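You operate a simulated robot arm through the tools that you are given. There is no shell and no other tool. Be economical: measure what you need, move in short steps, check, and stop when the job is done.

Carry out the task below with a simulated robot arm. There is one attempt and no reset: what you move stays moved.

TASK
Fit the white dowel in its socket, then tap the proud yellow peg home.
Fine: lay the mallet back.

Only the result counts: the job must be done as asked and must still hold three seconds after the hand-in. Knocking over, shifting, dropping, spilling or breaking anything else fails it.

THE ROBOT
A 6-joint arm with a two-finger parallel gripper, fixed in place. Base frame: the origin is at the foot of the arm, x ahead of it, y to its left, z up. Lengths are in cm, angles in rad, forces in N, time in s.
With the tool pointing down near the work surface it reaches from about 36 to 82 cm from the base axis. Its first joint turns from -2.897 to 2.897 rad. Payload 3.91 kg.
Tool frame: the origin (TCP) lies between the finger pads and is the grasp point; the fingertips stand 3 cm ahead of it; z points along the fingers, y is the line along which they close. Largest opening 11 cm; finger width 2, thickness 1; the body of the gripper, 4.8 by 11.2 cm, starts 5.5 cm behind the TCP.
Orientation is that of the tool frame in the base frame, as a unit quaternion [w, x, y, z]. With the fingers straight down and closing along the base's y, the tool's x points along the base's -x, its y along +y and its z along -z.

THE INTERFACE
- The arm moves only by the tool play_rows. Its argument "commands" is a list of rows, each an object of numbers (a shift or turn left out is 0, a gripper value left out holds the last): "wx", "wy", "wz": the turn, a rotation vector about the base's x, y, z in rad; "dx", "dy", "dz": the shift along the base's x, y, z in cm; "jaw": the gripper command, from -1 (shut) to 1 (fully open), values between in proportion. In form: [{"wx": .., "wy": .., "wz": .., "dx": .., "dy": .., "dz": .., "jaw": ..}, ...]. A call has 1 to 12 rows; each row shifts and turns the commanded pose from where the row before left it. Rows are played at 5 a second. More than 5 cm and 0.15 rad between two rows, or a gripper value outside its range, and nothing of the call is played. A pose out of reach is approached as far as the arm can. The call stops where the force on the tool passes 90 N (or 10 N more than at its start, if that is more) or the arm is blocked; 0.2 s more then pass. The fingers move at their own pace (about 4.5 cm/s each) and stop on an object; they squeeze with about 24 N. The grip force told is the motor's: it shows also when the fingers shut on nothing. Time passes only in rows, and 0.2 s behind the last, so rows that do not move let the fingers close. It gives the time, the measured TCP pose, the force on the tool (base axes), the opening and the grip force at its end, in the units of the frame above (readings bear some noise).
- Cameras (640 x 400 px; columns grow to the right, rows downward): "scene" is fixed at [39.87, -49.93, 153.3]; the picture's right is [0.99, -0.16, 0.00], its down [-0.07, -0.45, -0.89] and it looks along [0.14, 0.88, -0.46] (base axes); focal length 329 px, centre (320, 200). "wrist" rides on the gripper at [-3.6, 0, -5.7] in the tool frame; the picture's right is [0.00, -1.00, 0.00], its down [0.97, 0.00, -0.24] and it looks along [0.24, 0.00, 0.97] (tool axes); focal length 218 px, centre (320, 200). There is no depth. A picture from a camera that has moved, and an enlarged one, comes with that camera's place and axes in the base frame and with its lens.
- get_image(camera): a new picture of that camera. The clock stands still meanwhile.
- move_column(by): slides the trunk up (or, below 0, down) by that many cm; the arm rides with it, the base frame stays. It gives what a move gives, with no picture.
- close_up(camera, box): a new picture of the part [left, top, right, bottom] of that camera's present view, enlarged. The clock stands still meanwhile.
- finish_job(): hands the job in; it is judged then, once.

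Work in short steps. Places have to be worked out from the pictures, the camera data and where the tool is seen: move nearer, look again, correct. Check each grasp and each placing, and mend what went wrong. You have 120 turns and 76 pictures in all, those below and enlarged ones among them. Open the gripper and draw the arm clear of the work before you hand the job in, unless the task says otherwise; then end with one line.

The tools are called after ">>>" as name(argument=value, ...) on one line, values as JSON. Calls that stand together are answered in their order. play_rows: Moves the arm, as the interface text tells. Its arguments: {"type":"object","properties":{"commands":{"type":"array"}},"required":["commands"]} The other tools are called the same way: move_column (by) slides the trunk up or down; get_image (camera) takes a picture; close_up (camera, box) takes an enlarged picture of a part of a camera's view; finish_job () hands the job in.

At the start:

```text
time: 0.0
tool_pos: [21.99, 37.37, 129.69]
orientation: [0.0, 0.0, 1.0, 0.001]
ft_force: [0.0, -1.6, -0.2]
finger_gap: 10.99
grasp_force: 0.0
trunk travel left (down, up): [-55.0, 6.0]
```

scene: 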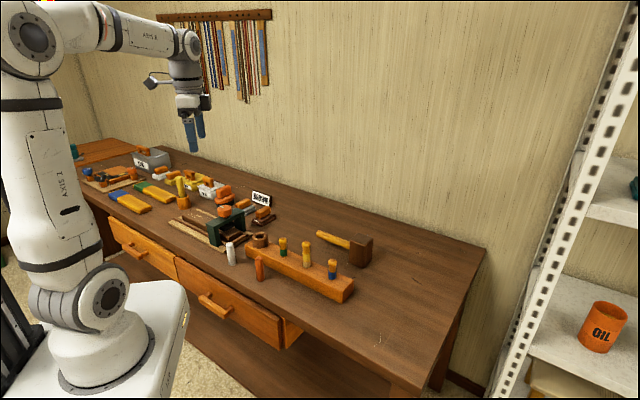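
wrist: 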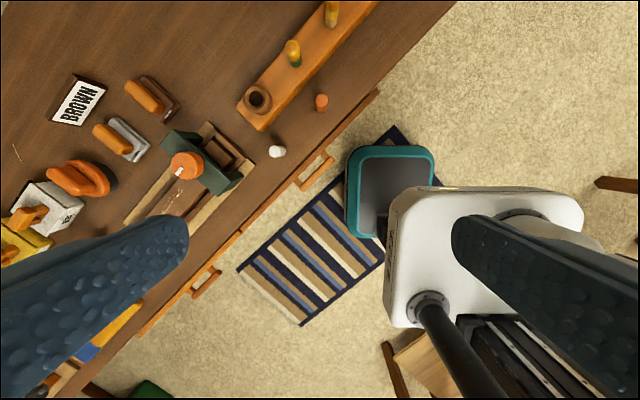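

I'll look closer at the peg block, dowel and mallet region first.

>>> close_up(camera="scene", box=[210, 190, 390, 310])

>>> close_up(camera="wrist", box=[220, 0, 400, 170])

```text
3.33 times, centred on (300, 250) of scene
camera zoom: at [39.87, -49.93, 153.3], right [0.99, -0.16, 0.0], down [-0.07, -0.45, -0.89], along [0.14, 0.88, -0.46], focal length 1096 px, centre (387, 33)
```

zoom: 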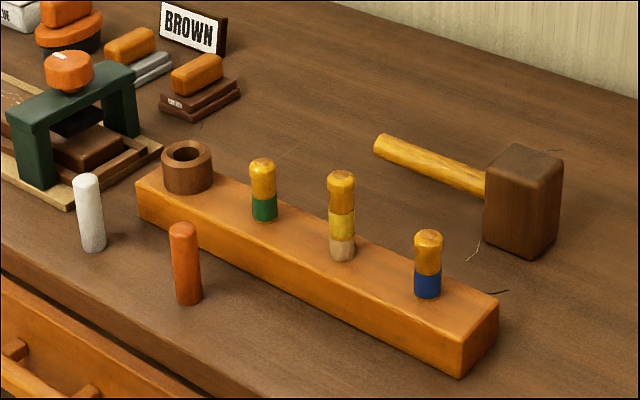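

```text
2.35 times, centred on (310, 85) of wrist
camera zoom: at [25.35, 37.36, 135.39], right [0.0, -1.0, 0.0], down [-0.97, 0.0, 0.24], along [-0.24, 0.0, -0.97], focal length 514 px, centre (344, 471)
```

zoom: 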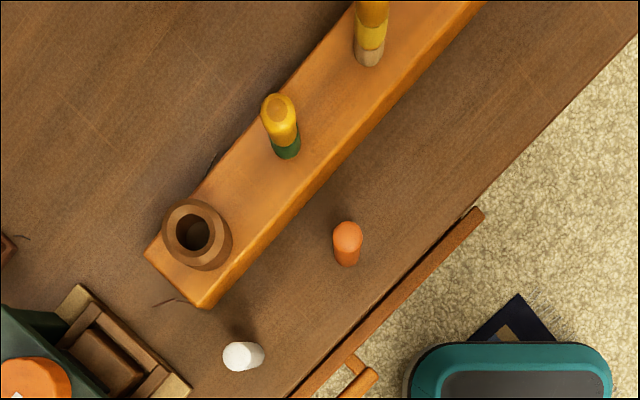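

The socket looks to be at about (34.4, 50.1, 88.4) and the white dowel at about (24.1, 47.1) with its top near z 88. I'll move above the dowel, turning the jaws along the bench, and look again.

>>> play_rows(commands=[{"wz": 0.144, "dx": 0.35, "dy": 1.6, "dz": -4.0, "jaw": 0.2}, {"wz": 0.144, "dx": 0.35, "dy": 1.6, "dz": -4.0}, {"wz": 0.144, "dx": 0.35, "dy": 1.6, "dz": -4.0}, {"wz": 0.144, "dx": 0.35, "dy": 1.6, "dz": -4.0}, {"wz": 0.144, "dx": 0.35, "dy": 1.6, "dz": -4.0}, {"wz": 0.144, "dx": 0.35, "dy": 1.6, "dz": -4.0}, {}])

>>> get_image(camera="wrist")

>>> get_image(camera="scene")

```text
time: 1.6
tool_pos: [23.93, 47.17, 105.57]
orientation: [0.0, -0.42, 0.908, 0.0]
ft_force: [-0.2, 1.0, -0.1]
finger_gap: 6.64
grasp_force: 0.1
trunk travel left (down, up): [-55.0, 6.0]
```

```text
71 pictures are left
camera wrist: at [26.03, 49.74, 111.2], right [0.76, -0.65, 0.0], down [-0.63, -0.74, 0.24], along [-0.16, -0.18, -0.97], focal length 218 px, centre (320, 200)
```

wrist: 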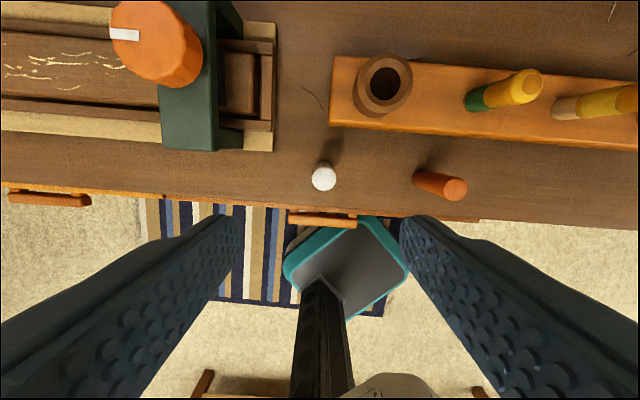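

```text
70 pictures are left
```

scene: 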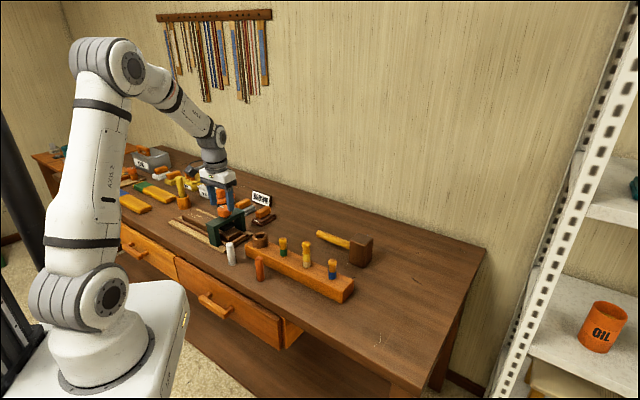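

Both views agree: dowel at (24.1, 47.1). I'm descending to grasp near its top.

>>> play_rows(commands=[{"dx": 0.1, "dz": -4.7}, {"dz": -4.7}, {"dz": -4.7}, {"dz": -4.7}, {}])

>>> get_image(camera="wrist")

>>> close_up(camera="scene", box=[180, 170, 330, 290])

```text
time: 2.8
tool_pos: [24.14, 47.39, 86.79]
orientation: [0.001, -0.419, 0.908, 0.0]
ft_force: [0.7, 0.4, 0.1]
finger_gap: 6.62
grasp_force: 0.0
trunk travel left (down, up): [-55.0, 6.0]
```

```text
69 pictures are left
camera wrist: at [26.24, 50.0, 92.46], right [0.76, -0.65, 0.0], down [-0.63, -0.74, 0.24], along [-0.16, -0.18, -0.97], focal length 218 px, centre (320, 200)
```

wrist: 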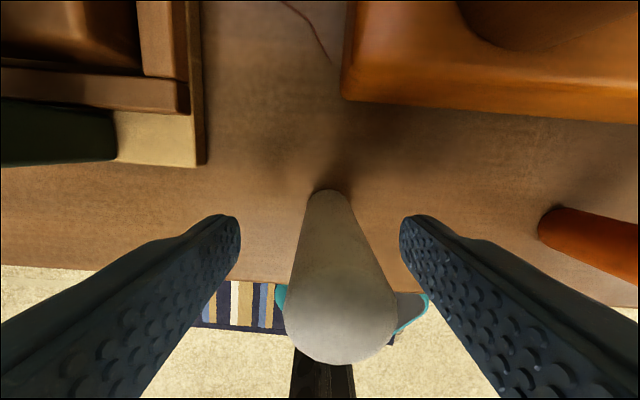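

```text
3.33 times, centred on (255, 230) of scene
camera zoom: at [39.87, -49.93, 153.3], right [0.99, -0.16, 0.0], down [-0.07, -0.45, -0.89], along [0.14, 0.88, -0.46], focal length 1096 px, centre (537, 100)
```

zoom: 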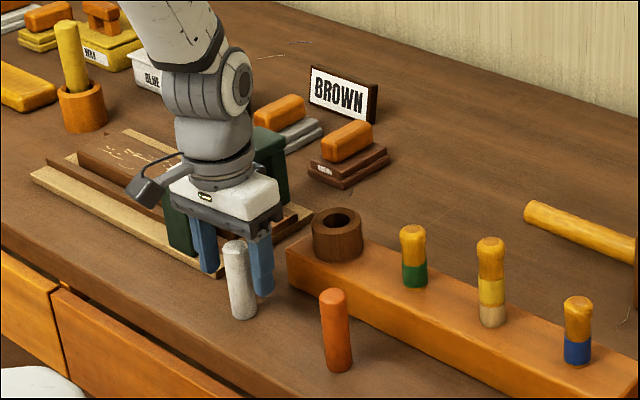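

The dowel is centred between the fingers but about 0.4 cm nearer in y. I'll adjust and close.

>>> play_rows(commands=[{"dx": -0.1, "dy": -0.4}, {"jaw": -1}, {}, {}, {}, {}])

>>> get_image(camera="wrist")

```text
time: 4.2
tool_pos: [24.07, 46.8, 86.95]
orientation: [0.0, -0.419, 0.908, 0.0]
ft_force: [-0.6, 0.6, 0.6]
finger_gap: 2.39
grasp_force: 23.8
trunk travel left (down, up): [-55.0, 6.0]
```

```text
67 pictures are left
camera wrist: at [26.17, 49.49, 92.54], right [0.76, -0.65, 0.0], down [-0.63, -0.74, 0.24], along [-0.16, -0.18, -0.97], focal length 218 px, centre (320, 200)
```

wrist: 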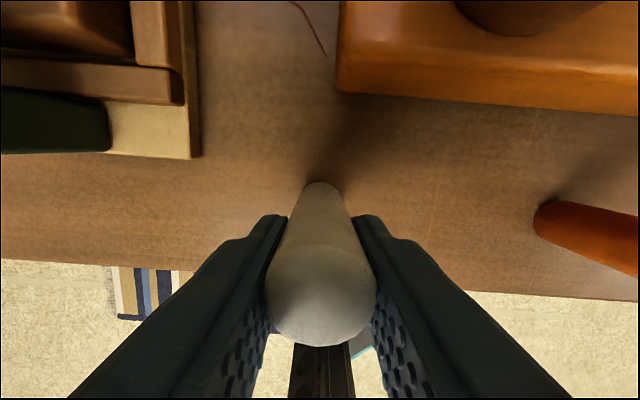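

The dowel is gripped (2.39 cm). I'm lifting it and carrying it over to the socket.

>>> play_rows(commands=[{"dz": 4.5}, {"dz": 4.5}, {"dz": 2}, {"dx": 3.4, "dy": 1.1}, {"dx": 3.4, "dy": 1.1}, {"dx": 3.4, "dy": 1.1}, {}])

>>> get_image(camera="wrist")

>>> close_up(camera="scene", box=[210, 170, 330, 280])

```text
time: 5.8
tool_pos: [33.82, 49.84, 98.03]
orientation: [0.0, -0.418, 0.908, 0.0]
ft_force: [0.0, 0.0, -0.2]
finger_gap: 2.39
grasp_force: 23.6
trunk travel left (down, up): [-55.0, 6.0]
```

```text
66 pictures are left
camera wrist: at [36.12, 52.47, 103.7], right [0.76, -0.65, 0.0], down [-0.63, -0.74, 0.24], along [-0.16, -0.18, -0.97], focal length 218 px, centre (320, 200)
```

wrist: 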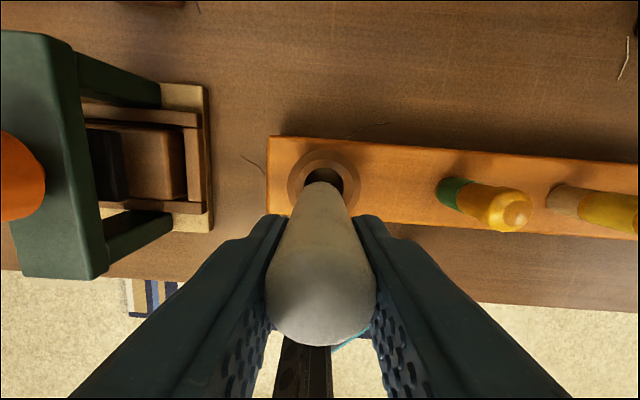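

```text
3.64 times, centred on (270, 225) of scene
camera zoom: at [39.87, -49.93, 153.3], right [0.99, -0.16, 0.0], down [-0.07, -0.45, -0.89], along [0.14, 0.88, -0.46], focal length 1196 px, centre (502, 109)
```

zoom: 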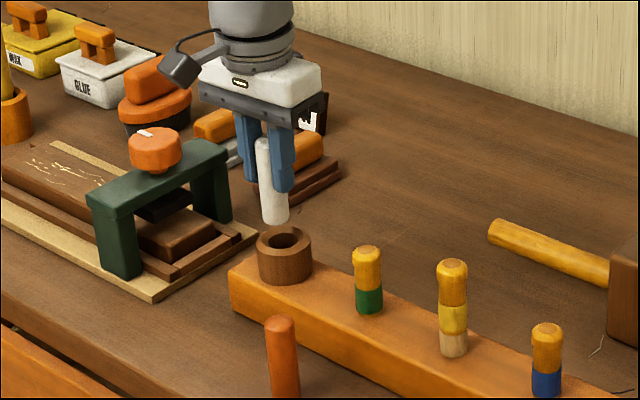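

The hole (about 2.9 cm) is centred near (34.38, 50.15). I'll settle and nudge toward it, then read the pose.

>>> play_rows(commands=[{"dx": 0.25, "dy": 0.1, "dz": -3.5}, {}, {}])

>>> close_up(camera="wrist", box=[240, 120, 420, 240])

>>> close_up(camera="scene", box=[230, 200, 300, 260])

```text
time: 6.6
tool_pos: [34.32, 50.12, 94.8]
orientation: [0.002, -0.419, 0.908, 0.001]
ft_force: [2.0, 4.6, 19.3]
finger_gap: 2.46
grasp_force: 23.9
trunk travel left (down, up): [-55.0, 6.0]
```

```text
3.33 times, centred on (330, 180) of wrist
camera zoom: at [36.44, 52.63, 100.41], right [0.76, -0.65, 0.0], down [-0.63, -0.74, 0.24], along [-0.15, -0.18, -0.97], focal length 728 px, centre (287, 267)
```

zoom: 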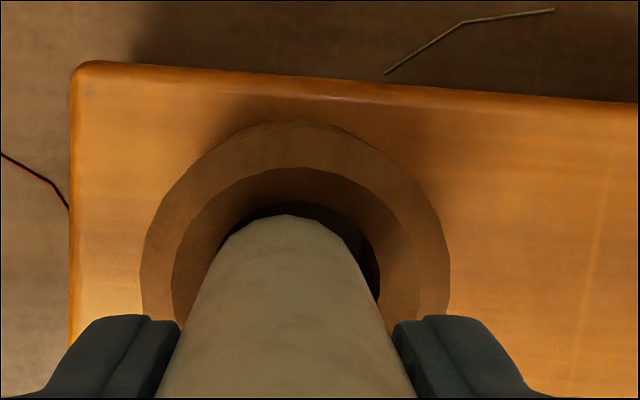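

```text
6.67 times, centred on (265, 230) of scene
camera zoom: at [39.87, -49.93, 153.3], right [0.99, -0.16, 0.0], down [-0.07, -0.45, -0.89], along [0.14, 0.88, -0.46], focal length 2192 px, centre (687, 0)
```

zoom: 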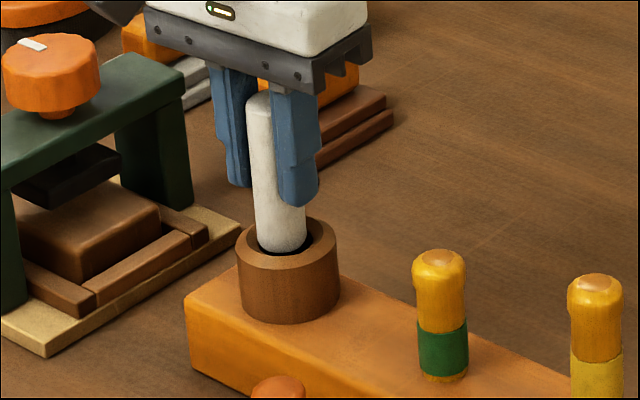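

The tip is resting on the socket's chamfer (19 N). The hole centre is about 0.14 cm along the bench and 0.2 cm further back, so I'll lift a little, shift and lower again.

>>> play_rows(commands=[{"dz": 0.5}, {"dx": 0.22, "dy": 0.06}, {"dz": -0.7}, {"dz": -0.5}, {}])

>>> close_up(camera="wrist", box=[240, 120, 420, 240])

```text
time: 7.8
tool_pos: [34.52, 49.98, 93.85]
orientation: [-0.001, -0.418, 0.908, -0.001]
ft_force: [-5.0, -1.8, -0.9]
finger_gap: 2.41
grasp_force: 23.9
trunk travel left (down, up): [-55.0, 6.0]
```

```text
3.33 times, centred on (330, 180) of wrist
camera zoom: at [36.78, 52.63, 99.44], right [0.76, -0.65, 0.0], down [-0.63, -0.74, 0.24], along [-0.16, -0.18, -0.97], focal length 728 px, centre (287, 267)
```

zoom: 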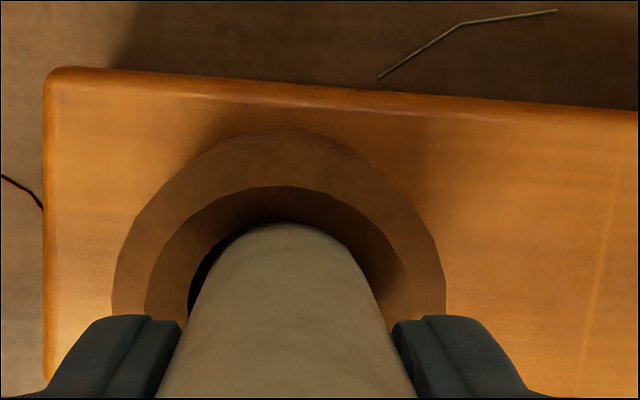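

It's entering, with only a slight side load toward -x. I'll ease over that way while lowering.

>>> play_rows(commands=[{"dx": -0.12, "dy": 0.05, "dz": -0.5}, {"dz": -0.6}, {"dz": -0.6}, {"dz": -0.6}, {}])

>>> close_up(camera="scene", box=[230, 200, 300, 260])

```text
time: 9.0
tool_pos: [34.62, 50.16, 91.6]
orientation: [0.003, -0.419, 0.908, 0.001]
ft_force: [-1.2, -0.3, 20.2]
finger_gap: 2.39
grasp_force: 24.1
trunk travel left (down, up): [-55.0, 6.0]
```

```text
6.67 times, centred on (265, 230) of scene
camera zoom: at [39.87, -49.93, 153.3], right [0.99, -0.16, 0.0], down [-0.07, -0.45, -0.89], along [0.14, 0.88, -0.46], focal length 2192 px, centre (687, 0)
```

zoom: 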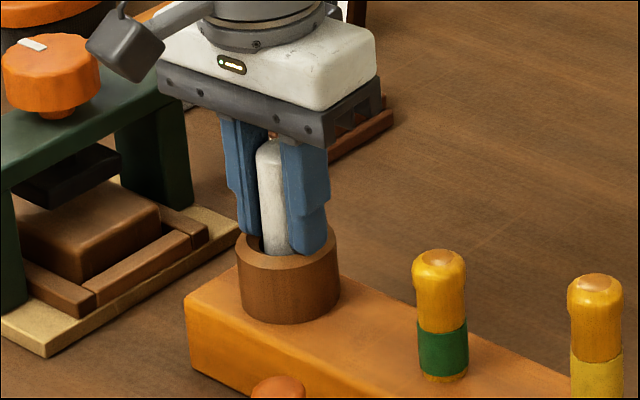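

It stopped with about 20 N: either the fingertips are on the rim or the dowel has bottomed. I'll release, rise and inspect.

>>> play_rows(commands=[{"dz": 0.2}, {"jaw": -0.3}, {}, {"dz": 4}, {"dz": 4}, {"dz": 4}, {}])

>>> close_up(camera="scene", box=[230, 200, 300, 260])

>>> get_image(camera="wrist")

```text
time: 10.6
tool_pos: [34.76, 50.29, 103.6]
orientation: [0.0, -0.418, 0.908, -0.001]
ft_force: [0.4, -0.7, -1.2]
finger_gap: 3.86
grasp_force: 0.0
trunk travel left (down, up): [-55.0, 6.0]
```

```text
6.67 times, centred on (265, 230) of scene
camera zoom: at [39.87, -49.93, 153.3], right [0.99, -0.16, 0.0], down [-0.07, -0.45, -0.89], along [0.14, 0.88, -0.46], focal length 2192 px, centre (687, 0)
```

zoom: 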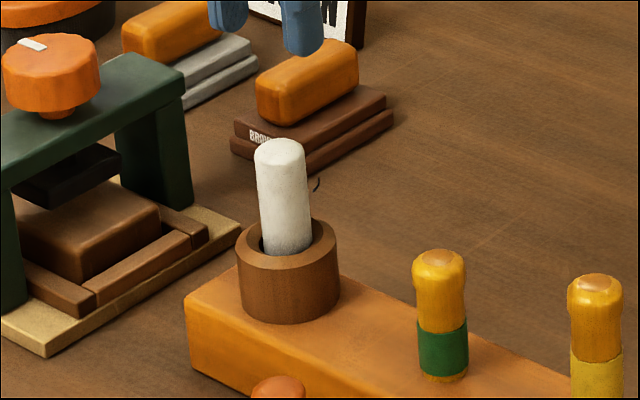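

```text
59 pictures are left
camera wrist: at [36.88, 52.86, 109.3], right [0.76, -0.65, 0.0], down [-0.63, -0.74, 0.24], along [-0.16, -0.18, -0.97], focal length 218 px, centre (320, 200)
```

wrist: 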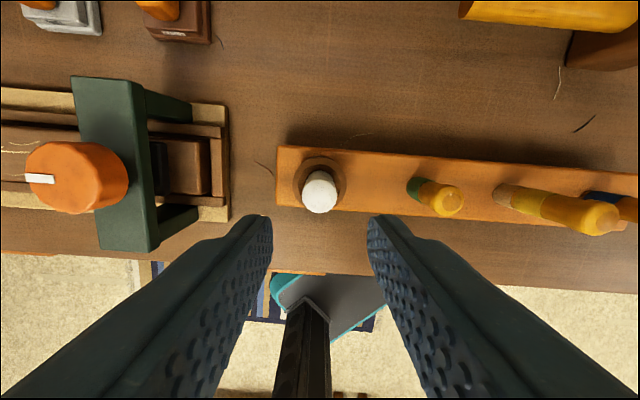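

The dowel stands in the socket. I'll push gently on its top with closed fingers to confirm it's seated.

>>> play_rows(commands=[{"jaw": -1}, {}, {"dz": -3}, {"dz": -2.5}, {"dz": -0.6}, {"dz": -0.6}, {}])

```text
time: 12.2
tool_pos: [34.6, 50.25, 97.2]
orientation: [0.003, -0.419, 0.908, 0.003]
ft_force: [0.6, -1.5, 27.5]
finger_gap: 0.01
grasp_force: 24.0
trunk travel left (down, up): [-55.0, 6.0]
```

Contact is at fingertip z≈94.2 with 27 N. I'll push a bit more to see whether it yields.

>>> play_rows(commands=[{"dz": -0.3}, {"dz": -0.3}, {"dz": -0.3}, {}])

>>> close_up(camera="scene", box=[230, 200, 300, 260])

```text
time: 13.2
tool_pos: [34.51, 49.97, 97.25]
orientation: [0.009, -0.419, 0.908, 0.006]
ft_force: [-1.3, -5.5, 86.4]
finger_gap: 0.0
grasp_force: 24.1
trunk travel left (down, up): [-55.0, 6.0]
```

```text
6.67 times, centred on (265, 230) of scene
camera zoom: at [39.87, -49.93, 153.3], right [0.99, -0.16, 0.0], down [-0.07, -0.45, -0.89], along [0.14, 0.88, -0.46], focal length 2192 px, centre (687, 0)
```

zoom: 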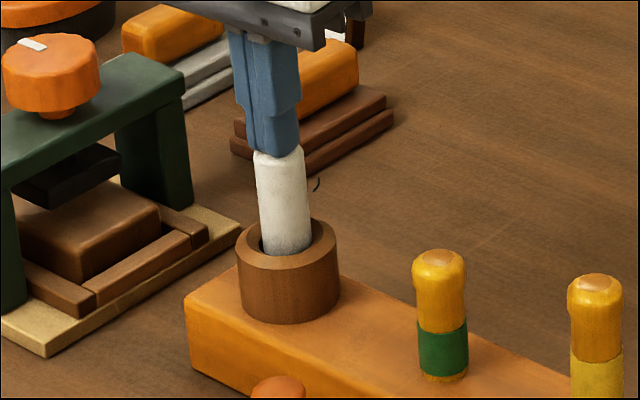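

The dowel holds at 86 N without moving and stands vertical, so it is seated. Next I'll lift off and move over toward the mallet for a view.

>>> play_rows(commands=[{"dz": 4.5}, {"dz": 4.5}, {"dx": 4.2, "dy": 0, "dz": 1, "jaw": 0}, {"dx": 4.2}, {"dx": 4.2}, {"dx": 4.2}, {"dx": 4.2}, {"dx": 4.2}, {}])

>>> get_image(camera="wrist")

>>> close_up(camera="scene", box=[230, 180, 390, 310])

```text
time: 15.2
tool_pos: [59.86, 50.14, 106.69]
orientation: [0.0, -0.419, 0.908, 0.0]
ft_force: [-0.1, 0.7, 0.1]
finger_gap: 5.51
grasp_force: 0.0
trunk travel left (down, up): [-55.0, 6.0]
```

```text
57 pictures are left
camera wrist: at [61.96, 52.74, 112.33], right [0.76, -0.65, 0.0], down [-0.63, -0.74, 0.24], along [-0.16, -0.18, -0.97], focal length 218 px, centre (320, 200)
```

wrist: 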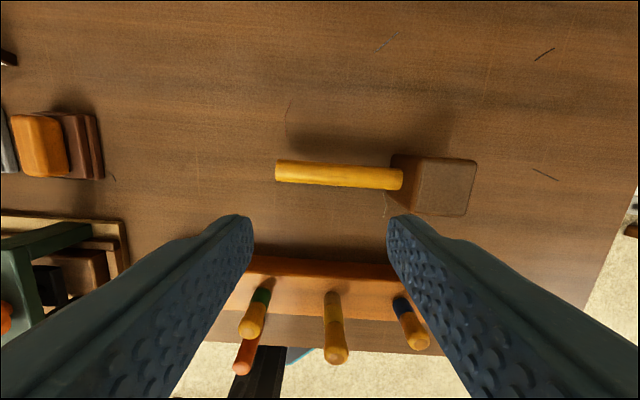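

```text
3.08 times, centred on (310, 245) of scene
camera zoom: at [39.87, -49.93, 153.3], right [0.99, -0.16, 0.0], down [-0.07, -0.45, -0.89], along [0.14, 0.88, -0.46], focal length 1012 px, centre (351, 62)
```

zoom: 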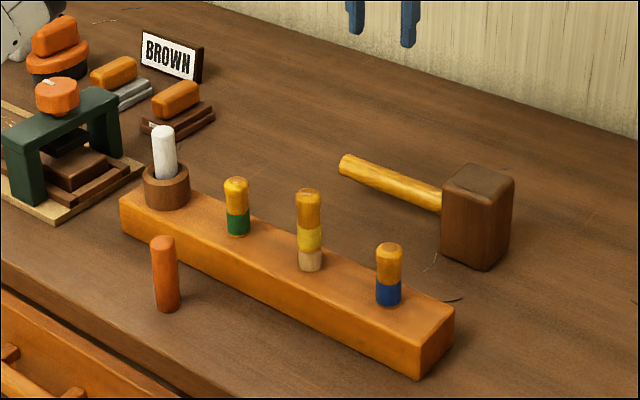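

The handle axis runs about (0.724, -0.69) at z≈85.3 and the head centre is about (69.1, 40.8) with its top at 89.3. I'll turn the jaws across the handle with the camera on the side away from the head, above (63.7, 46.3).

>>> play_rows(commands=[{"wz": 0.138, "dx": 0.35, "dy": -0.35, "dz": -0.5}, {"wz": 0.138, "dx": 0.35, "dy": -0.35, "dz": -0.5}, {"wz": 0.138, "dx": 0.35, "dy": -0.35, "dz": -0.5}, {"wz": 0.138, "dx": 0.35, "dy": -0.35, "dz": -0.5}, {"wz": 0.138, "dx": 0.35, "dy": -0.35, "dz": -0.5}, {"wz": 0.138, "dx": 0.35, "dy": -0.35, "dz": -0.5}, {"wz": 0.138, "dx": 0.35, "dy": -0.35, "dz": -0.5}, {"wz": 0.138, "dx": 0.35, "dy": -0.35, "dz": -0.5}, {"wz": 0.138, "dx": 0.35, "dy": -0.35, "dz": -0.5}, {"wz": 0.138, "dx": 0.35, "dy": -0.35, "dz": -0.5}, {"wz": 0.138, "dx": 0.35, "dy": -0.35, "dz": -0.5}, {}])

>>> get_image(camera="wrist")

```text
time: 17.8
tool_pos: [63.55, 46.28, 100.58]
orientation: [0.0, 0.929, -0.37, 0.0]
ft_force: [0.1, 0.6, -0.9]
finger_gap: 5.49
grasp_force: 0.0
trunk travel left (down, up): [-55.0, 6.0]
```

```text
55 pictures are left
camera wrist: at [60.78, 48.67, 106.23], right [0.69, 0.73, 0.0], down [0.71, -0.67, 0.24], along [0.17, -0.17, -0.97], focal length 218 px, centre (320, 200)
```

wrist: 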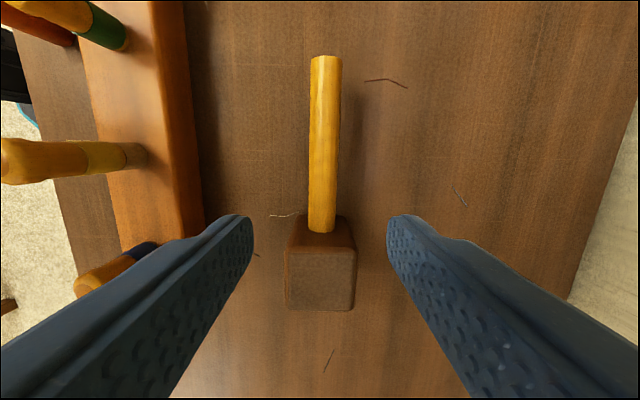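

The jaws straddle the handle well. I'm descending 15.4 cm to the handle axis.

>>> play_rows(commands=[{"dz": -4.5}, {"dz": -4.5}, {"dz": -4}, {"dz": -2.4}, {}])

>>> close_up(camera="scene", box=[290, 190, 410, 290])

>>> get_image(camera="wrist")

```text
time: 19.0
tool_pos: [63.93, 46.37, 85.04]
orientation: [0.0, 0.929, -0.37, 0.0]
ft_force: [-0.8, -0.9, 0.8]
finger_gap: 5.49
grasp_force: 0.0
trunk travel left (down, up): [-55.0, 6.0]
```

```text
4.00 times, centred on (350, 240) of scene
camera zoom: at [39.87, -49.93, 153.3], right [0.99, -0.16, 0.0], down [-0.07, -0.45, -0.89], along [0.14, 0.88, -0.46], focal length 1315 px, centre (200, 40)
```

zoom: 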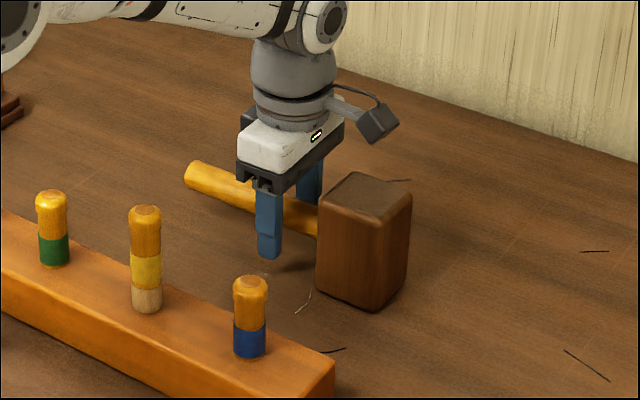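

```text
53 pictures are left
camera wrist: at [61.04, 48.79, 90.68], right [0.69, 0.73, 0.0], down [0.7, -0.67, 0.24], along [0.17, -0.17, -0.97], focal length 218 px, centre (320, 200)
```

wrist: 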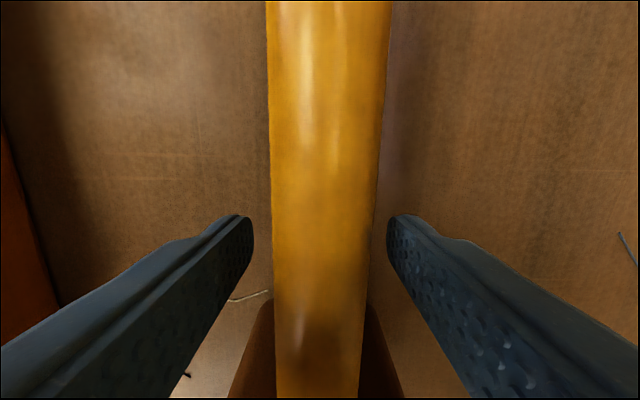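

The handle is between the fingers. I'm closing.

>>> play_rows(commands=[{"jaw": -1}, {}, {}, {}, {}])

```text
time: 20.2
tool_pos: [63.74, 46.49, 85.17]
orientation: [0.001, 0.929, -0.371, 0.0]
ft_force: [-0.4, -0.4, 0.1]
finger_gap: 2.75
grasp_force: 23.7
trunk travel left (down, up): [-55.0, 6.0]
```

Gripped at 2.75 cm; for the return, the pick pose is about (63.75, 46.45, 85.1). I'll lift a few cm and check for tilt.

>>> play_rows(commands=[{"dz": 1}, {"dz": 2}, {"dz": 3}, {}])

>>> close_up(camera="scene", box=[290, 170, 410, 270])

```text
time: 21.2
tool_pos: [63.77, 46.39, 91.06]
orientation: [0.0, 0.929, -0.371, 0.0]
ft_force: [0.1, -0.5, -3.4]
finger_gap: 2.73
grasp_force: 24.0
trunk travel left (down, up): [-55.0, 6.0]
```

```text
4.00 times, centred on (350, 220) of scene
camera zoom: at [39.87, -49.93, 153.3], right [0.99, -0.16, 0.0], down [-0.07, -0.45, -0.89], along [0.14, 0.88, -0.46], focal length 1315 px, centre (200, 120)
```

zoom: 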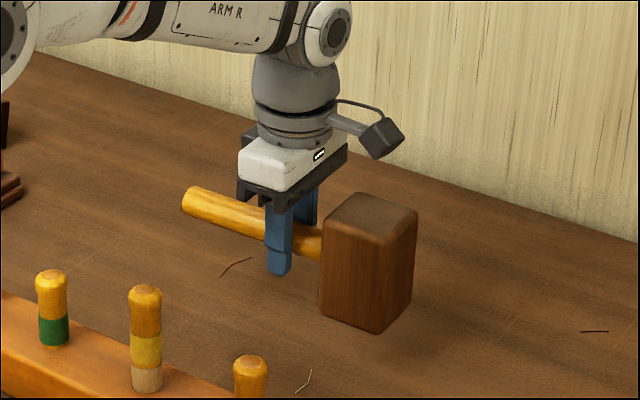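

The lift is fine, but pressing from the handle would lever the mallet in the jaws. Yellow's top is about (49.05, 34.9, 93.9) and green's is at 91.3, so about 2.6 cm to drive. I'll set the mallet back and grip it by the head for a straight push.

>>> play_rows(commands=[{"dz": -3}, {"dz": -2}, {"dz": -0.9}, {"dz": -0.1}, {}, {"jaw": 0.4}, {}, {"dz": 4}, {"dz": 4}, {"dz": 4}, {}])

>>> get_image(camera="wrist")

>>> close_up(camera="scene", box=[290, 190, 410, 290])

```text
time: 23.6
tool_pos: [63.47, 46.52, 96.79]
orientation: [0.0, 0.929, -0.37, 0.0]
ft_force: [-0.4, 0.1, 0.3]
finger_gap: 7.69
grasp_force: 0.1
trunk travel left (down, up): [-55.0, 6.0]
```

```text
51 pictures are left
camera wrist: at [60.66, 48.81, 102.43], right [0.69, 0.73, 0.0], down [0.7, -0.67, 0.24], along [0.17, -0.17, -0.97], focal length 218 px, centre (320, 200)
```

wrist: 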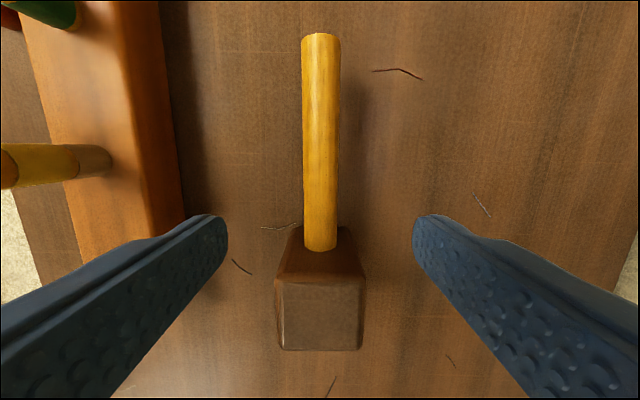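

```text
4.00 times, centred on (350, 240) of scene
camera zoom: at [39.87, -49.93, 153.3], right [0.99, -0.16, 0.0], down [-0.07, -0.45, -0.89], along [0.14, 0.88, -0.46], focal length 1315 px, centre (200, 40)
```

zoom: 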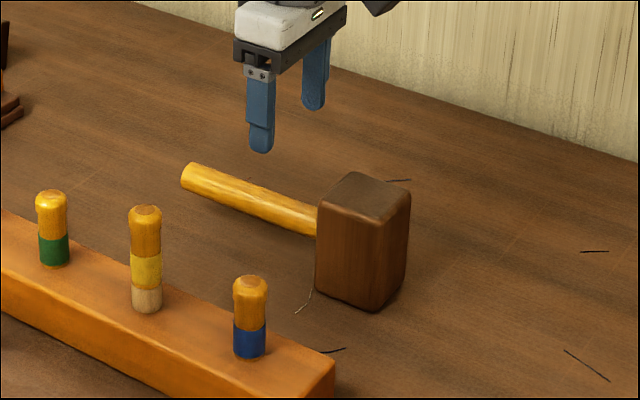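

The mallet is back in place with its head centre at about (69.15, 40.7). I'll move above it with the jaws open wider.

>>> play_rows(commands=[{"dx": 2.75, "dy": -2.9, "jaw": 0.6}, {"dx": 2.75, "dy": -2.9}, {}, {"dz": -4}, {}])

>>> get_image(camera="wrist")

>>> close_up(camera="scene", box=[290, 190, 410, 290])

```text
time: 24.8
tool_pos: [69.12, 40.7, 92.86]
orientation: [0.0, 0.929, -0.371, 0.0]
ft_force: [0.8, 0.3, 0.1]
finger_gap: 8.81
grasp_force: 0.0
trunk travel left (down, up): [-55.0, 6.0]
```

```text
49 pictures are left
camera wrist: at [66.24, 43.07, 98.49], right [0.69, 0.73, 0.0], down [0.7, -0.67, 0.24], along [0.17, -0.17, -0.97], focal length 218 px, centre (320, 200)
```

wrist: 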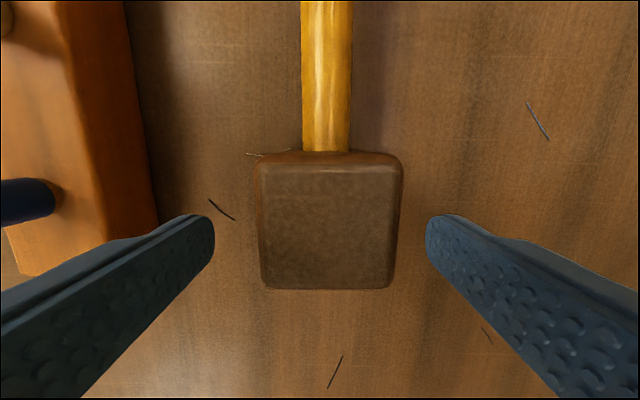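

```text
4.00 times, centred on (350, 240) of scene
camera zoom: at [39.87, -49.93, 153.3], right [0.99, -0.16, 0.0], down [-0.07, -0.45, -0.89], along [0.14, 0.88, -0.46], focal length 1315 px, centre (200, 40)
```

zoom: 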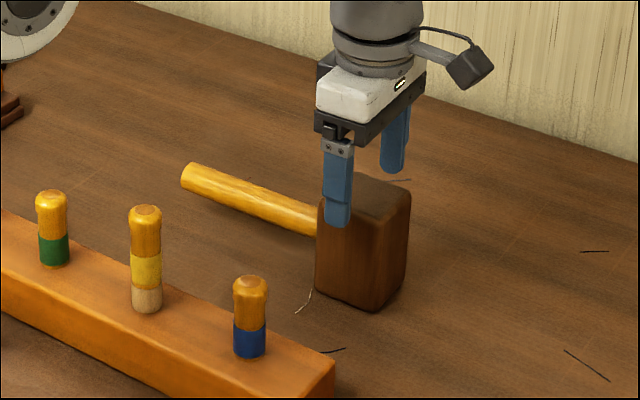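

The head centre reads (68.95, 40.95). I'm applying that small correction and descending to mid-head, then closing.

>>> play_rows(commands=[{"dx": -0.1, "dy": 0.25}, {"dz": -4}, {"dz": -3.9}, {}, {"jaw": -1}, {}, {}, {}, {}])

>>> get_image(camera="wrist")

>>> close_up(camera="scene", box=[290, 190, 410, 290])

```text
time: 26.8
tool_pos: [69.19, 40.95, 85.03]
orientation: [0.0, 0.929, -0.371, 0.0]
ft_force: [1.6, 0.2, 0.4]
finger_gap: 6.4
grasp_force: 23.9
trunk travel left (down, up): [-55.0, 6.0]
```

```text
47 pictures are left
camera wrist: at [66.3, 43.34, 90.69], right [0.69, 0.73, 0.0], down [0.7, -0.67, 0.24], along [0.17, -0.17, -0.97], focal length 218 px, centre (320, 200)
```

wrist: 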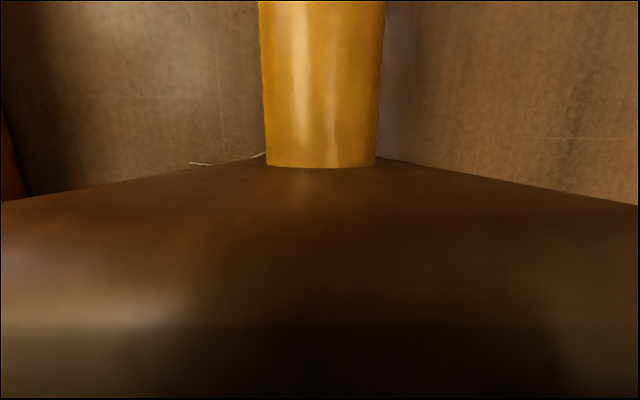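

```text
4.00 times, centred on (350, 240) of scene
camera zoom: at [39.87, -49.93, 153.3], right [0.99, -0.16, 0.0], down [-0.07, -0.45, -0.89], along [0.14, 0.88, -0.46], focal length 1315 px, centre (200, 40)
```

zoom: 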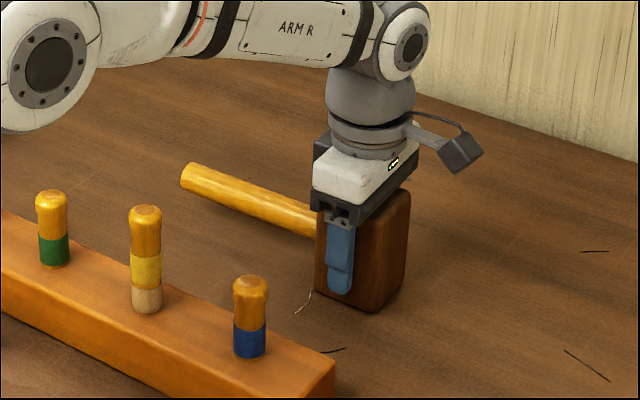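

The head is gripped (6.4 cm). I'm lifting 18 cm, then moving over the yellow peg while turning the handle away from the pegs.

>>> play_rows(commands=[{"dz": 4.5}, {"dz": 4.5}, {"dz": 4.5}, {"dz": 4.5}, {}])

>>> play_rows(commands=[{"wz": -0.138, "dx": -1.82, "dy": -0.55}, {"wz": -0.138, "dx": -1.82, "dy": -0.55}, {"wz": -0.138, "dx": -1.82, "dy": -0.55}, {"wz": -0.138, "dx": -1.82, "dy": -0.55}, {"wz": -0.138, "dx": -1.82, "dy": -0.55}, {"wz": -0.138, "dx": -1.82, "dy": -0.55}, {"wz": -0.138, "dx": -1.82, "dy": -0.55}, {"wz": -0.138, "dx": -1.82, "dy": -0.55}, {"wz": -0.138, "dx": -1.82, "dy": -0.55}, {"wz": -0.138, "dx": -1.82, "dy": -0.55}, {"wz": -0.138, "dx": -1.82, "dy": -0.55}, {}])

>>> close_up(camera="scene", box=[220, 160, 380, 290])

```text
time: 28.0
tool_pos: [69.05, 40.82, 103.28]
orientation: [0.001, 0.929, -0.37, 0.0]
ft_force: [0.3, -0.4, -3.9]
finger_gap: 6.37
grasp_force: 24.2
trunk travel left (down, up): [-55.0, 6.0]
```

```text
time: 30.6
tool_pos: [49.41, 34.68, 103.2]
orientation: [-0.001, -0.417, 0.909, 0.0]
ft_force: [0.0, 0.5, -3.4]
finger_gap: 6.4
grasp_force: 24.2
trunk travel left (down, up): [-55.0, 6.0]
```

```text
3.08 times, centred on (300, 225) of scene
camera zoom: at [39.87, -49.93, 153.3], right [0.99, -0.16, 0.0], down [-0.07, -0.45, -0.89], along [0.14, 0.88, -0.46], focal length 1012 px, centre (382, 123)
```

zoom: 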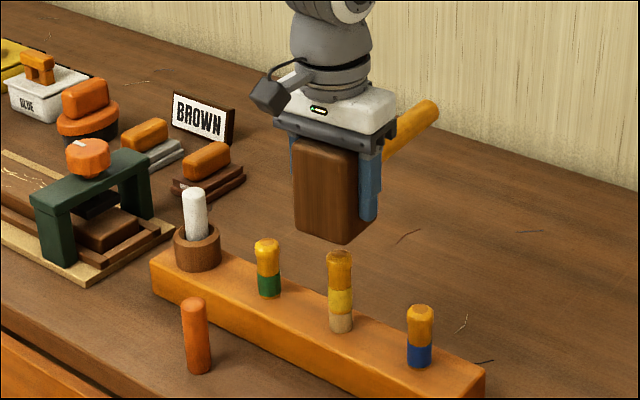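

The head is centred above the yellow peg. I'll lower toward it until contact (expected near TCP z≈99).

>>> play_rows(commands=[{"dz": -3.0}, {"dz": -0.5}, {"dz": -0.5}, {"dz": -0.4}, {}])

>>> close_up(camera="scene", box=[250, 180, 370, 290])

```text
time: 31.8
tool_pos: [49.09, 34.63, 99.01]
orientation: [-0.001, -0.418, 0.908, -0.001]
ft_force: [0.0, 3.0, 2.7]
finger_gap: 6.39
grasp_force: 24.4
trunk travel left (down, up): [-55.0, 6.0]
```

```text
3.64 times, centred on (310, 235) of scene
camera zoom: at [39.87, -49.93, 153.3], right [0.99, -0.16, 0.0], down [-0.07, -0.45, -0.89], along [0.14, 0.88, -0.46], focal length 1196 px, centre (356, 73)
```

zoom: 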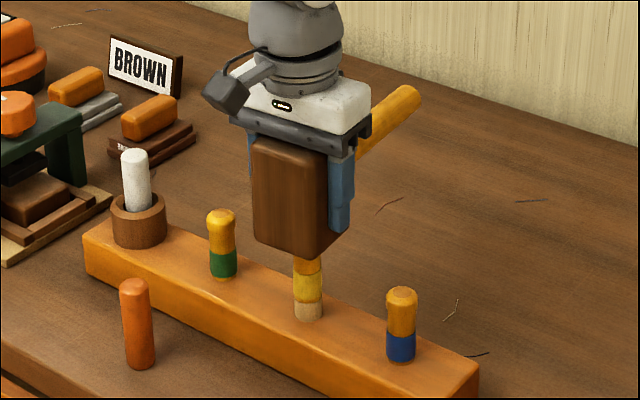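

Contact as predicted (z 99.0). I'll now press down in small steps.

>>> play_rows(commands=[{"dz": -0.3}, {"dz": -0.3}, {"dz": -0.3}, {"dz": -0.3}, {}])

```text
time: 33.0
tool_pos: [49.05, 34.68, 97.58]
orientation: [0.0, -0.418, 0.908, 0.0]
ft_force: [2.8, -0.9, 3.8]
finger_gap: 6.41
grasp_force: 24.1
trunk travel left (down, up): [-55.0, 6.0]
```

It moved 1.4 cm with little force. I'll check whether the peg went down or the mallet slipped.

>>> close_up(camera="scene", box=[250, 180, 370, 290])

```text
3.64 times, centred on (310, 235) of scene
camera zoom: at [39.87, -49.93, 153.3], right [0.99, -0.16, 0.0], down [-0.07, -0.45, -0.89], along [0.14, 0.88, -0.46], focal length 1196 px, centre (356, 73)
```

zoom: 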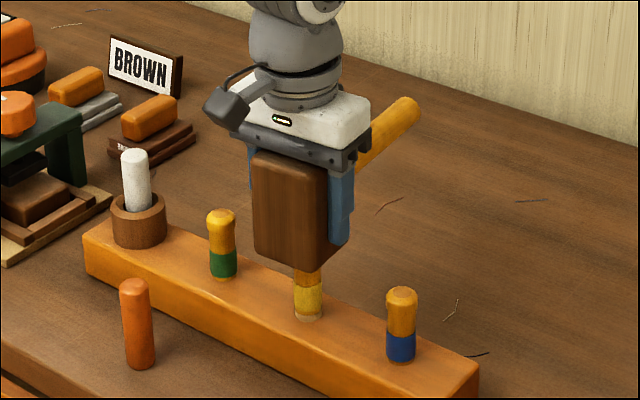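

The peg is going in and a thin tan strip remains. I'll continue until it bottoms.

>>> play_rows(commands=[{"dz": -0.25}, {"dz": -0.25}, {"dz": -0.25}, {}])

>>> close_up(camera="scene", box=[270, 220, 350, 290])

```text
time: 34.0
tool_pos: [48.88, 34.7, 96.76]
orientation: [0.0, -0.419, 0.908, -0.001]
ft_force: [0.8, -1.5, 7.3]
finger_gap: 6.41
grasp_force: 24.4
trunk travel left (down, up): [-55.0, 6.0]
```

```text
5.71 times, centred on (310, 255) of scene
camera zoom: at [39.87, -49.93, 153.3], right [0.99, -0.16, 0.0], down [-0.07, -0.45, -0.89], along [0.14, 0.88, -0.46], focal length 1879 px, centre (377, -114)
```

zoom: 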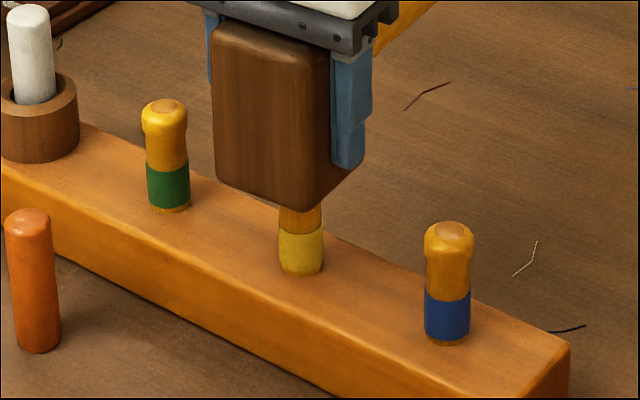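

The yellow band looks nearly level with the others. I'll press slightly further to feel for the stop.

>>> play_rows(commands=[{"dz": -0.2}, {}])

>>> close_up(camera="scene", box=[280, 230, 340, 280])

```text
time: 34.6
tool_pos: [48.85, 34.65, 96.94]
orientation: [0.002, -0.418, 0.908, 0.001]
ft_force: [-0.8, -4.5, 20.8]
finger_gap: 6.42
grasp_force: 24.2
trunk travel left (down, up): [-55.0, 6.0]
```

```text
8.00 times, centred on (310, 255) of scene
camera zoom: at [39.87, -49.93, 153.3], right [0.99, -0.16, 0.0], down [-0.07, -0.45, -0.89], along [0.14, 0.88, -0.46], focal length 2630 px, centre (400, -240)
```

zoom: 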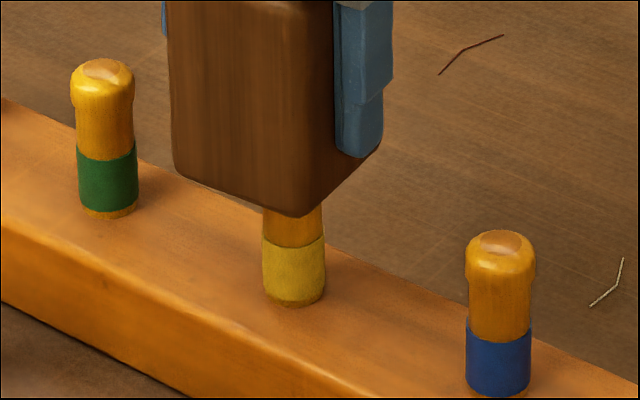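

The force has jumped to 21 N with no travel and the rim now matches the green and blue pegs. One more small press, then I'll lift off and compare.

>>> play_rows(commands=[{"dz": -0.2}, {}, {"dz": 2}, {"dz": 4}, {"dz": 1.75}, {}])

>>> close_up(camera="scene", box=[230, 180, 360, 290])

```text
time: 36.0
tool_pos: [49.09, 34.66, 104.17]
orientation: [-0.001, -0.419, 0.908, -0.001]
ft_force: [-0.3, 0.1, -4.1]
finger_gap: 6.4
grasp_force: 24.3
trunk travel left (down, up): [-55.0, 6.0]
```

```text
3.64 times, centred on (295, 235) of scene
camera zoom: at [39.87, -49.93, 153.3], right [0.99, -0.16, 0.0], down [-0.07, -0.45, -0.89], along [0.14, 0.88, -0.46], focal length 1196 px, centre (411, 73)
```

zoom: 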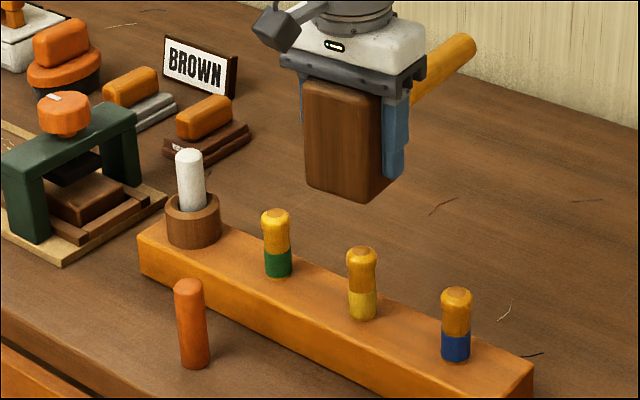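

All three pegs are level now. I'm carrying the mallet back by the reverse path.

>>> play_rows(commands=[{"wz": 0.138, "dx": 1.82, "dy": 0.55}, {"wz": 0.138, "dx": 1.82, "dy": 0.55}, {"wz": 0.138, "dx": 1.82, "dy": 0.55}, {"wz": 0.138, "dx": 1.82, "dy": 0.55}, {"wz": 0.138, "dx": 1.82, "dy": 0.55}, {"wz": 0.138, "dx": 1.82, "dy": 0.55}, {"wz": 0.138, "dx": 1.82, "dy": 0.55}, {"wz": 0.138, "dx": 1.82, "dy": 0.55}, {"wz": 0.138, "dx": 1.82, "dy": 0.55}, {"wz": 0.138, "dx": 1.82, "dy": 0.55}, {"wz": 0.138, "dx": 1.82, "dy": 0.55}, {}])

>>> play_rows(commands=[{"dz": -4.5}, {"dz": -4.5}, {"dz": -4.5}, {"dz": -4}, {"dz": -1}, {}])

>>> close_up(camera="scene", box=[290, 190, 410, 290])

```text
time: 38.6
tool_pos: [68.98, 40.95, 104.35]
orientation: [-0.001, 0.929, -0.37, -0.001]
ft_force: [-0.4, -0.2, -3.8]
finger_gap: 6.39
grasp_force: 23.9
trunk travel left (down, up): [-55.0, 6.0]
```

```text
time: 40.0
tool_pos: [69.29, 40.73, 85.48]
orientation: [0.001, 0.929, -0.37, 0.001]
ft_force: [-0.4, 0.6, -2.6]
finger_gap: 6.37
grasp_force: 23.8
trunk travel left (down, up): [-55.0, 6.0]
```

```text
4.00 times, centred on (350, 240) of scene
camera zoom: at [39.87, -49.93, 153.3], right [0.99, -0.16, 0.0], down [-0.07, -0.45, -0.89], along [0.14, 0.88, -0.46], focal length 1315 px, centre (200, 40)
```

zoom: 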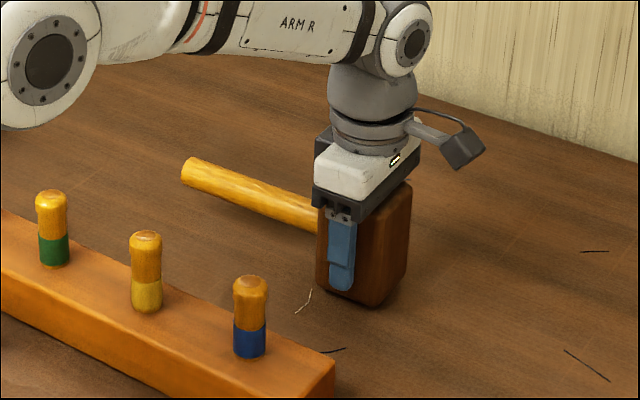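

It's about 0.5 cm above the bench at its original spot. I'll lower it gently until contact.

>>> play_rows(commands=[{"dz": -0.25}, {"dz": -0.15}, {"dz": -0.1}, {}])

```text
time: 41.0
tool_pos: [69.14, 40.94, 85.06]
orientation: [0.001, 0.929, -0.37, 0.0]
ft_force: [-0.2, -0.2, -2.3]
finger_gap: 6.41
grasp_force: 24.0
trunk travel left (down, up): [-55.0, 6.0]
```

The weight is still partly on the tool, so I'll lower a bit more.

>>> play_rows(commands=[{"dz": -0.12}, {"dz": -0.1}, {}])

```text
time: 41.8
tool_pos: [69.07, 40.9, 85.06]
orientation: [0.0, 0.929, -0.37, 0.0]
ft_force: [0.3, 0.5, -3.8]
finger_gap: 6.38
grasp_force: 23.7
trunk travel left (down, up): [-55.0, 6.0]
```

It's still hanging, since the head slid up slightly in the jaws during pressing. I'll continue in small steps.

>>> play_rows(commands=[{"dz": -0.15}, {"dz": -0.15}, {}])

>>> close_up(camera="scene", box=[330, 210, 410, 280])

```text
time: 42.6
tool_pos: [69.01, 40.78, 84.74]
orientation: [-0.001, 0.929, -0.371, 0.0]
ft_force: [0.9, -3.0, 3.3]
finger_gap: 6.4
grasp_force: 23.9
trunk travel left (down, up): [-55.0, 6.0]
```

```text
5.71 times, centred on (370, 245) of scene
camera zoom: at [39.87, -49.93, 153.3], right [0.99, -0.16, 0.0], down [-0.07, -0.45, -0.89], along [0.14, 0.88, -0.46], focal length 1879 px, centre (34, -57)
```

zoom: 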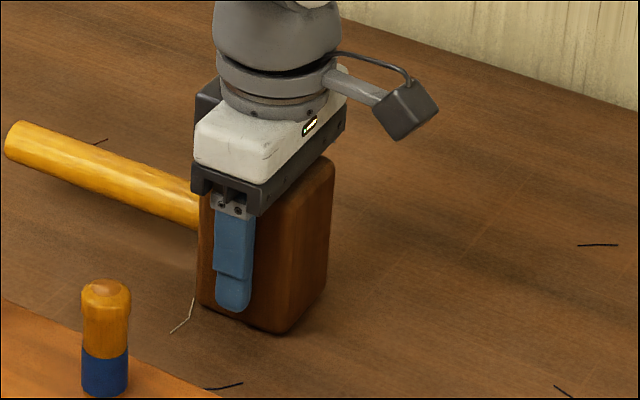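

The head is now on the bench (+3 N). I'll release and rise straight up, then retract.

>>> play_rows(commands=[{"jaw": 0.5}, {}, {}, {"dz": 4}, {"dz": 4.5}, {"dz": 4.5}, {"dz": 4.5}, {}])

>>> get_image(camera="wrist")

>>> close_up(camera="scene", box=[220, 180, 400, 310])

```text
time: 44.4
tool_pos: [69.3, 41.0, 102.39]
orientation: [0.0, 0.929, -0.371, 0.0]
ft_force: [0.0, -0.8, -0.4]
finger_gap: 8.25
grasp_force: 0.0
trunk travel left (down, up): [-55.0, 6.0]
```

```text
37 pictures are left
camera wrist: at [66.43, 43.35, 108.01], right [0.69, 0.73, 0.0], down [0.7, -0.67, 0.24], along [0.17, -0.17, -0.97], focal length 218 px, centre (320, 200)
```

wrist: 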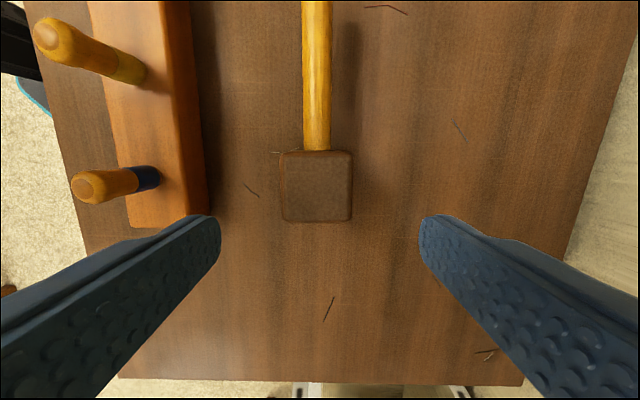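

```text
3.08 times, centred on (310, 245) of scene
camera zoom: at [39.87, -49.93, 153.3], right [0.99, -0.16, 0.0], down [-0.07, -0.45, -0.89], along [0.14, 0.88, -0.46], focal length 1012 px, centre (351, 62)
```

zoom: 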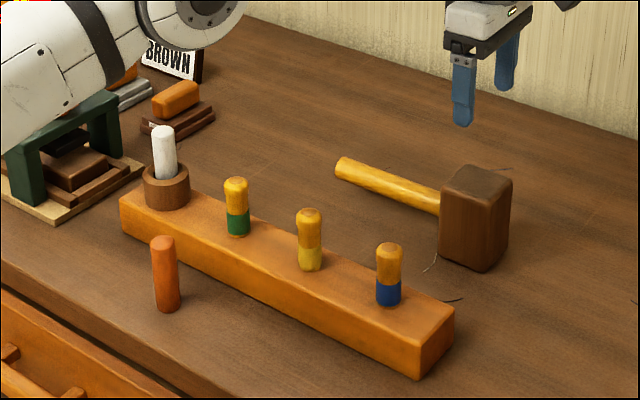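

Everything is in place: dowel seated and upright, pegs level, mallet back where it lay. I'll raise the arm clear and hand in.

>>> play_rows(commands=[{"dz": 4}, {"dz": 4, "dx": -1, "dy": -1}, {"dz": 4, "dx": -1, "dy": -1}, {}, {}])

>>> get_image(camera="scene")

```text
time: 45.6
tool_pos: [66.98, 38.74, 114.35]
orientation: [0.001, 0.929, -0.371, 0.0]
ft_force: [-0.7, 0.1, 0.0]
finger_gap: 8.23
grasp_force: 0.1
trunk travel left (down, up): [-55.0, 6.0]
```

```text
35 pictures are left
```

scene: 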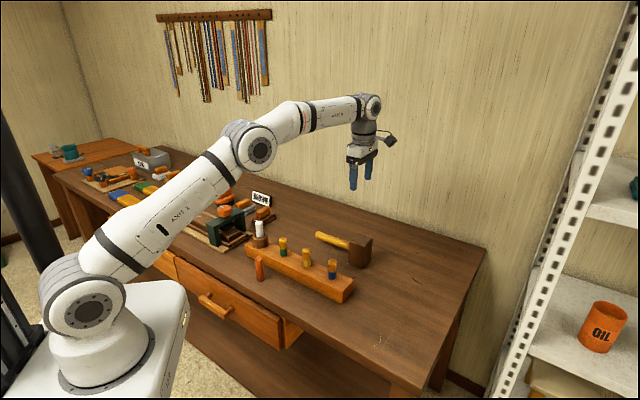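

The arm is clear and the gripper open, so I'm handing in.

>>> finish_job()

```text
The job is handed in.
```

The white dowel is seated in its socket, the yellow peg is driven level with the green and blue ones, and the mallet is back where it lay.
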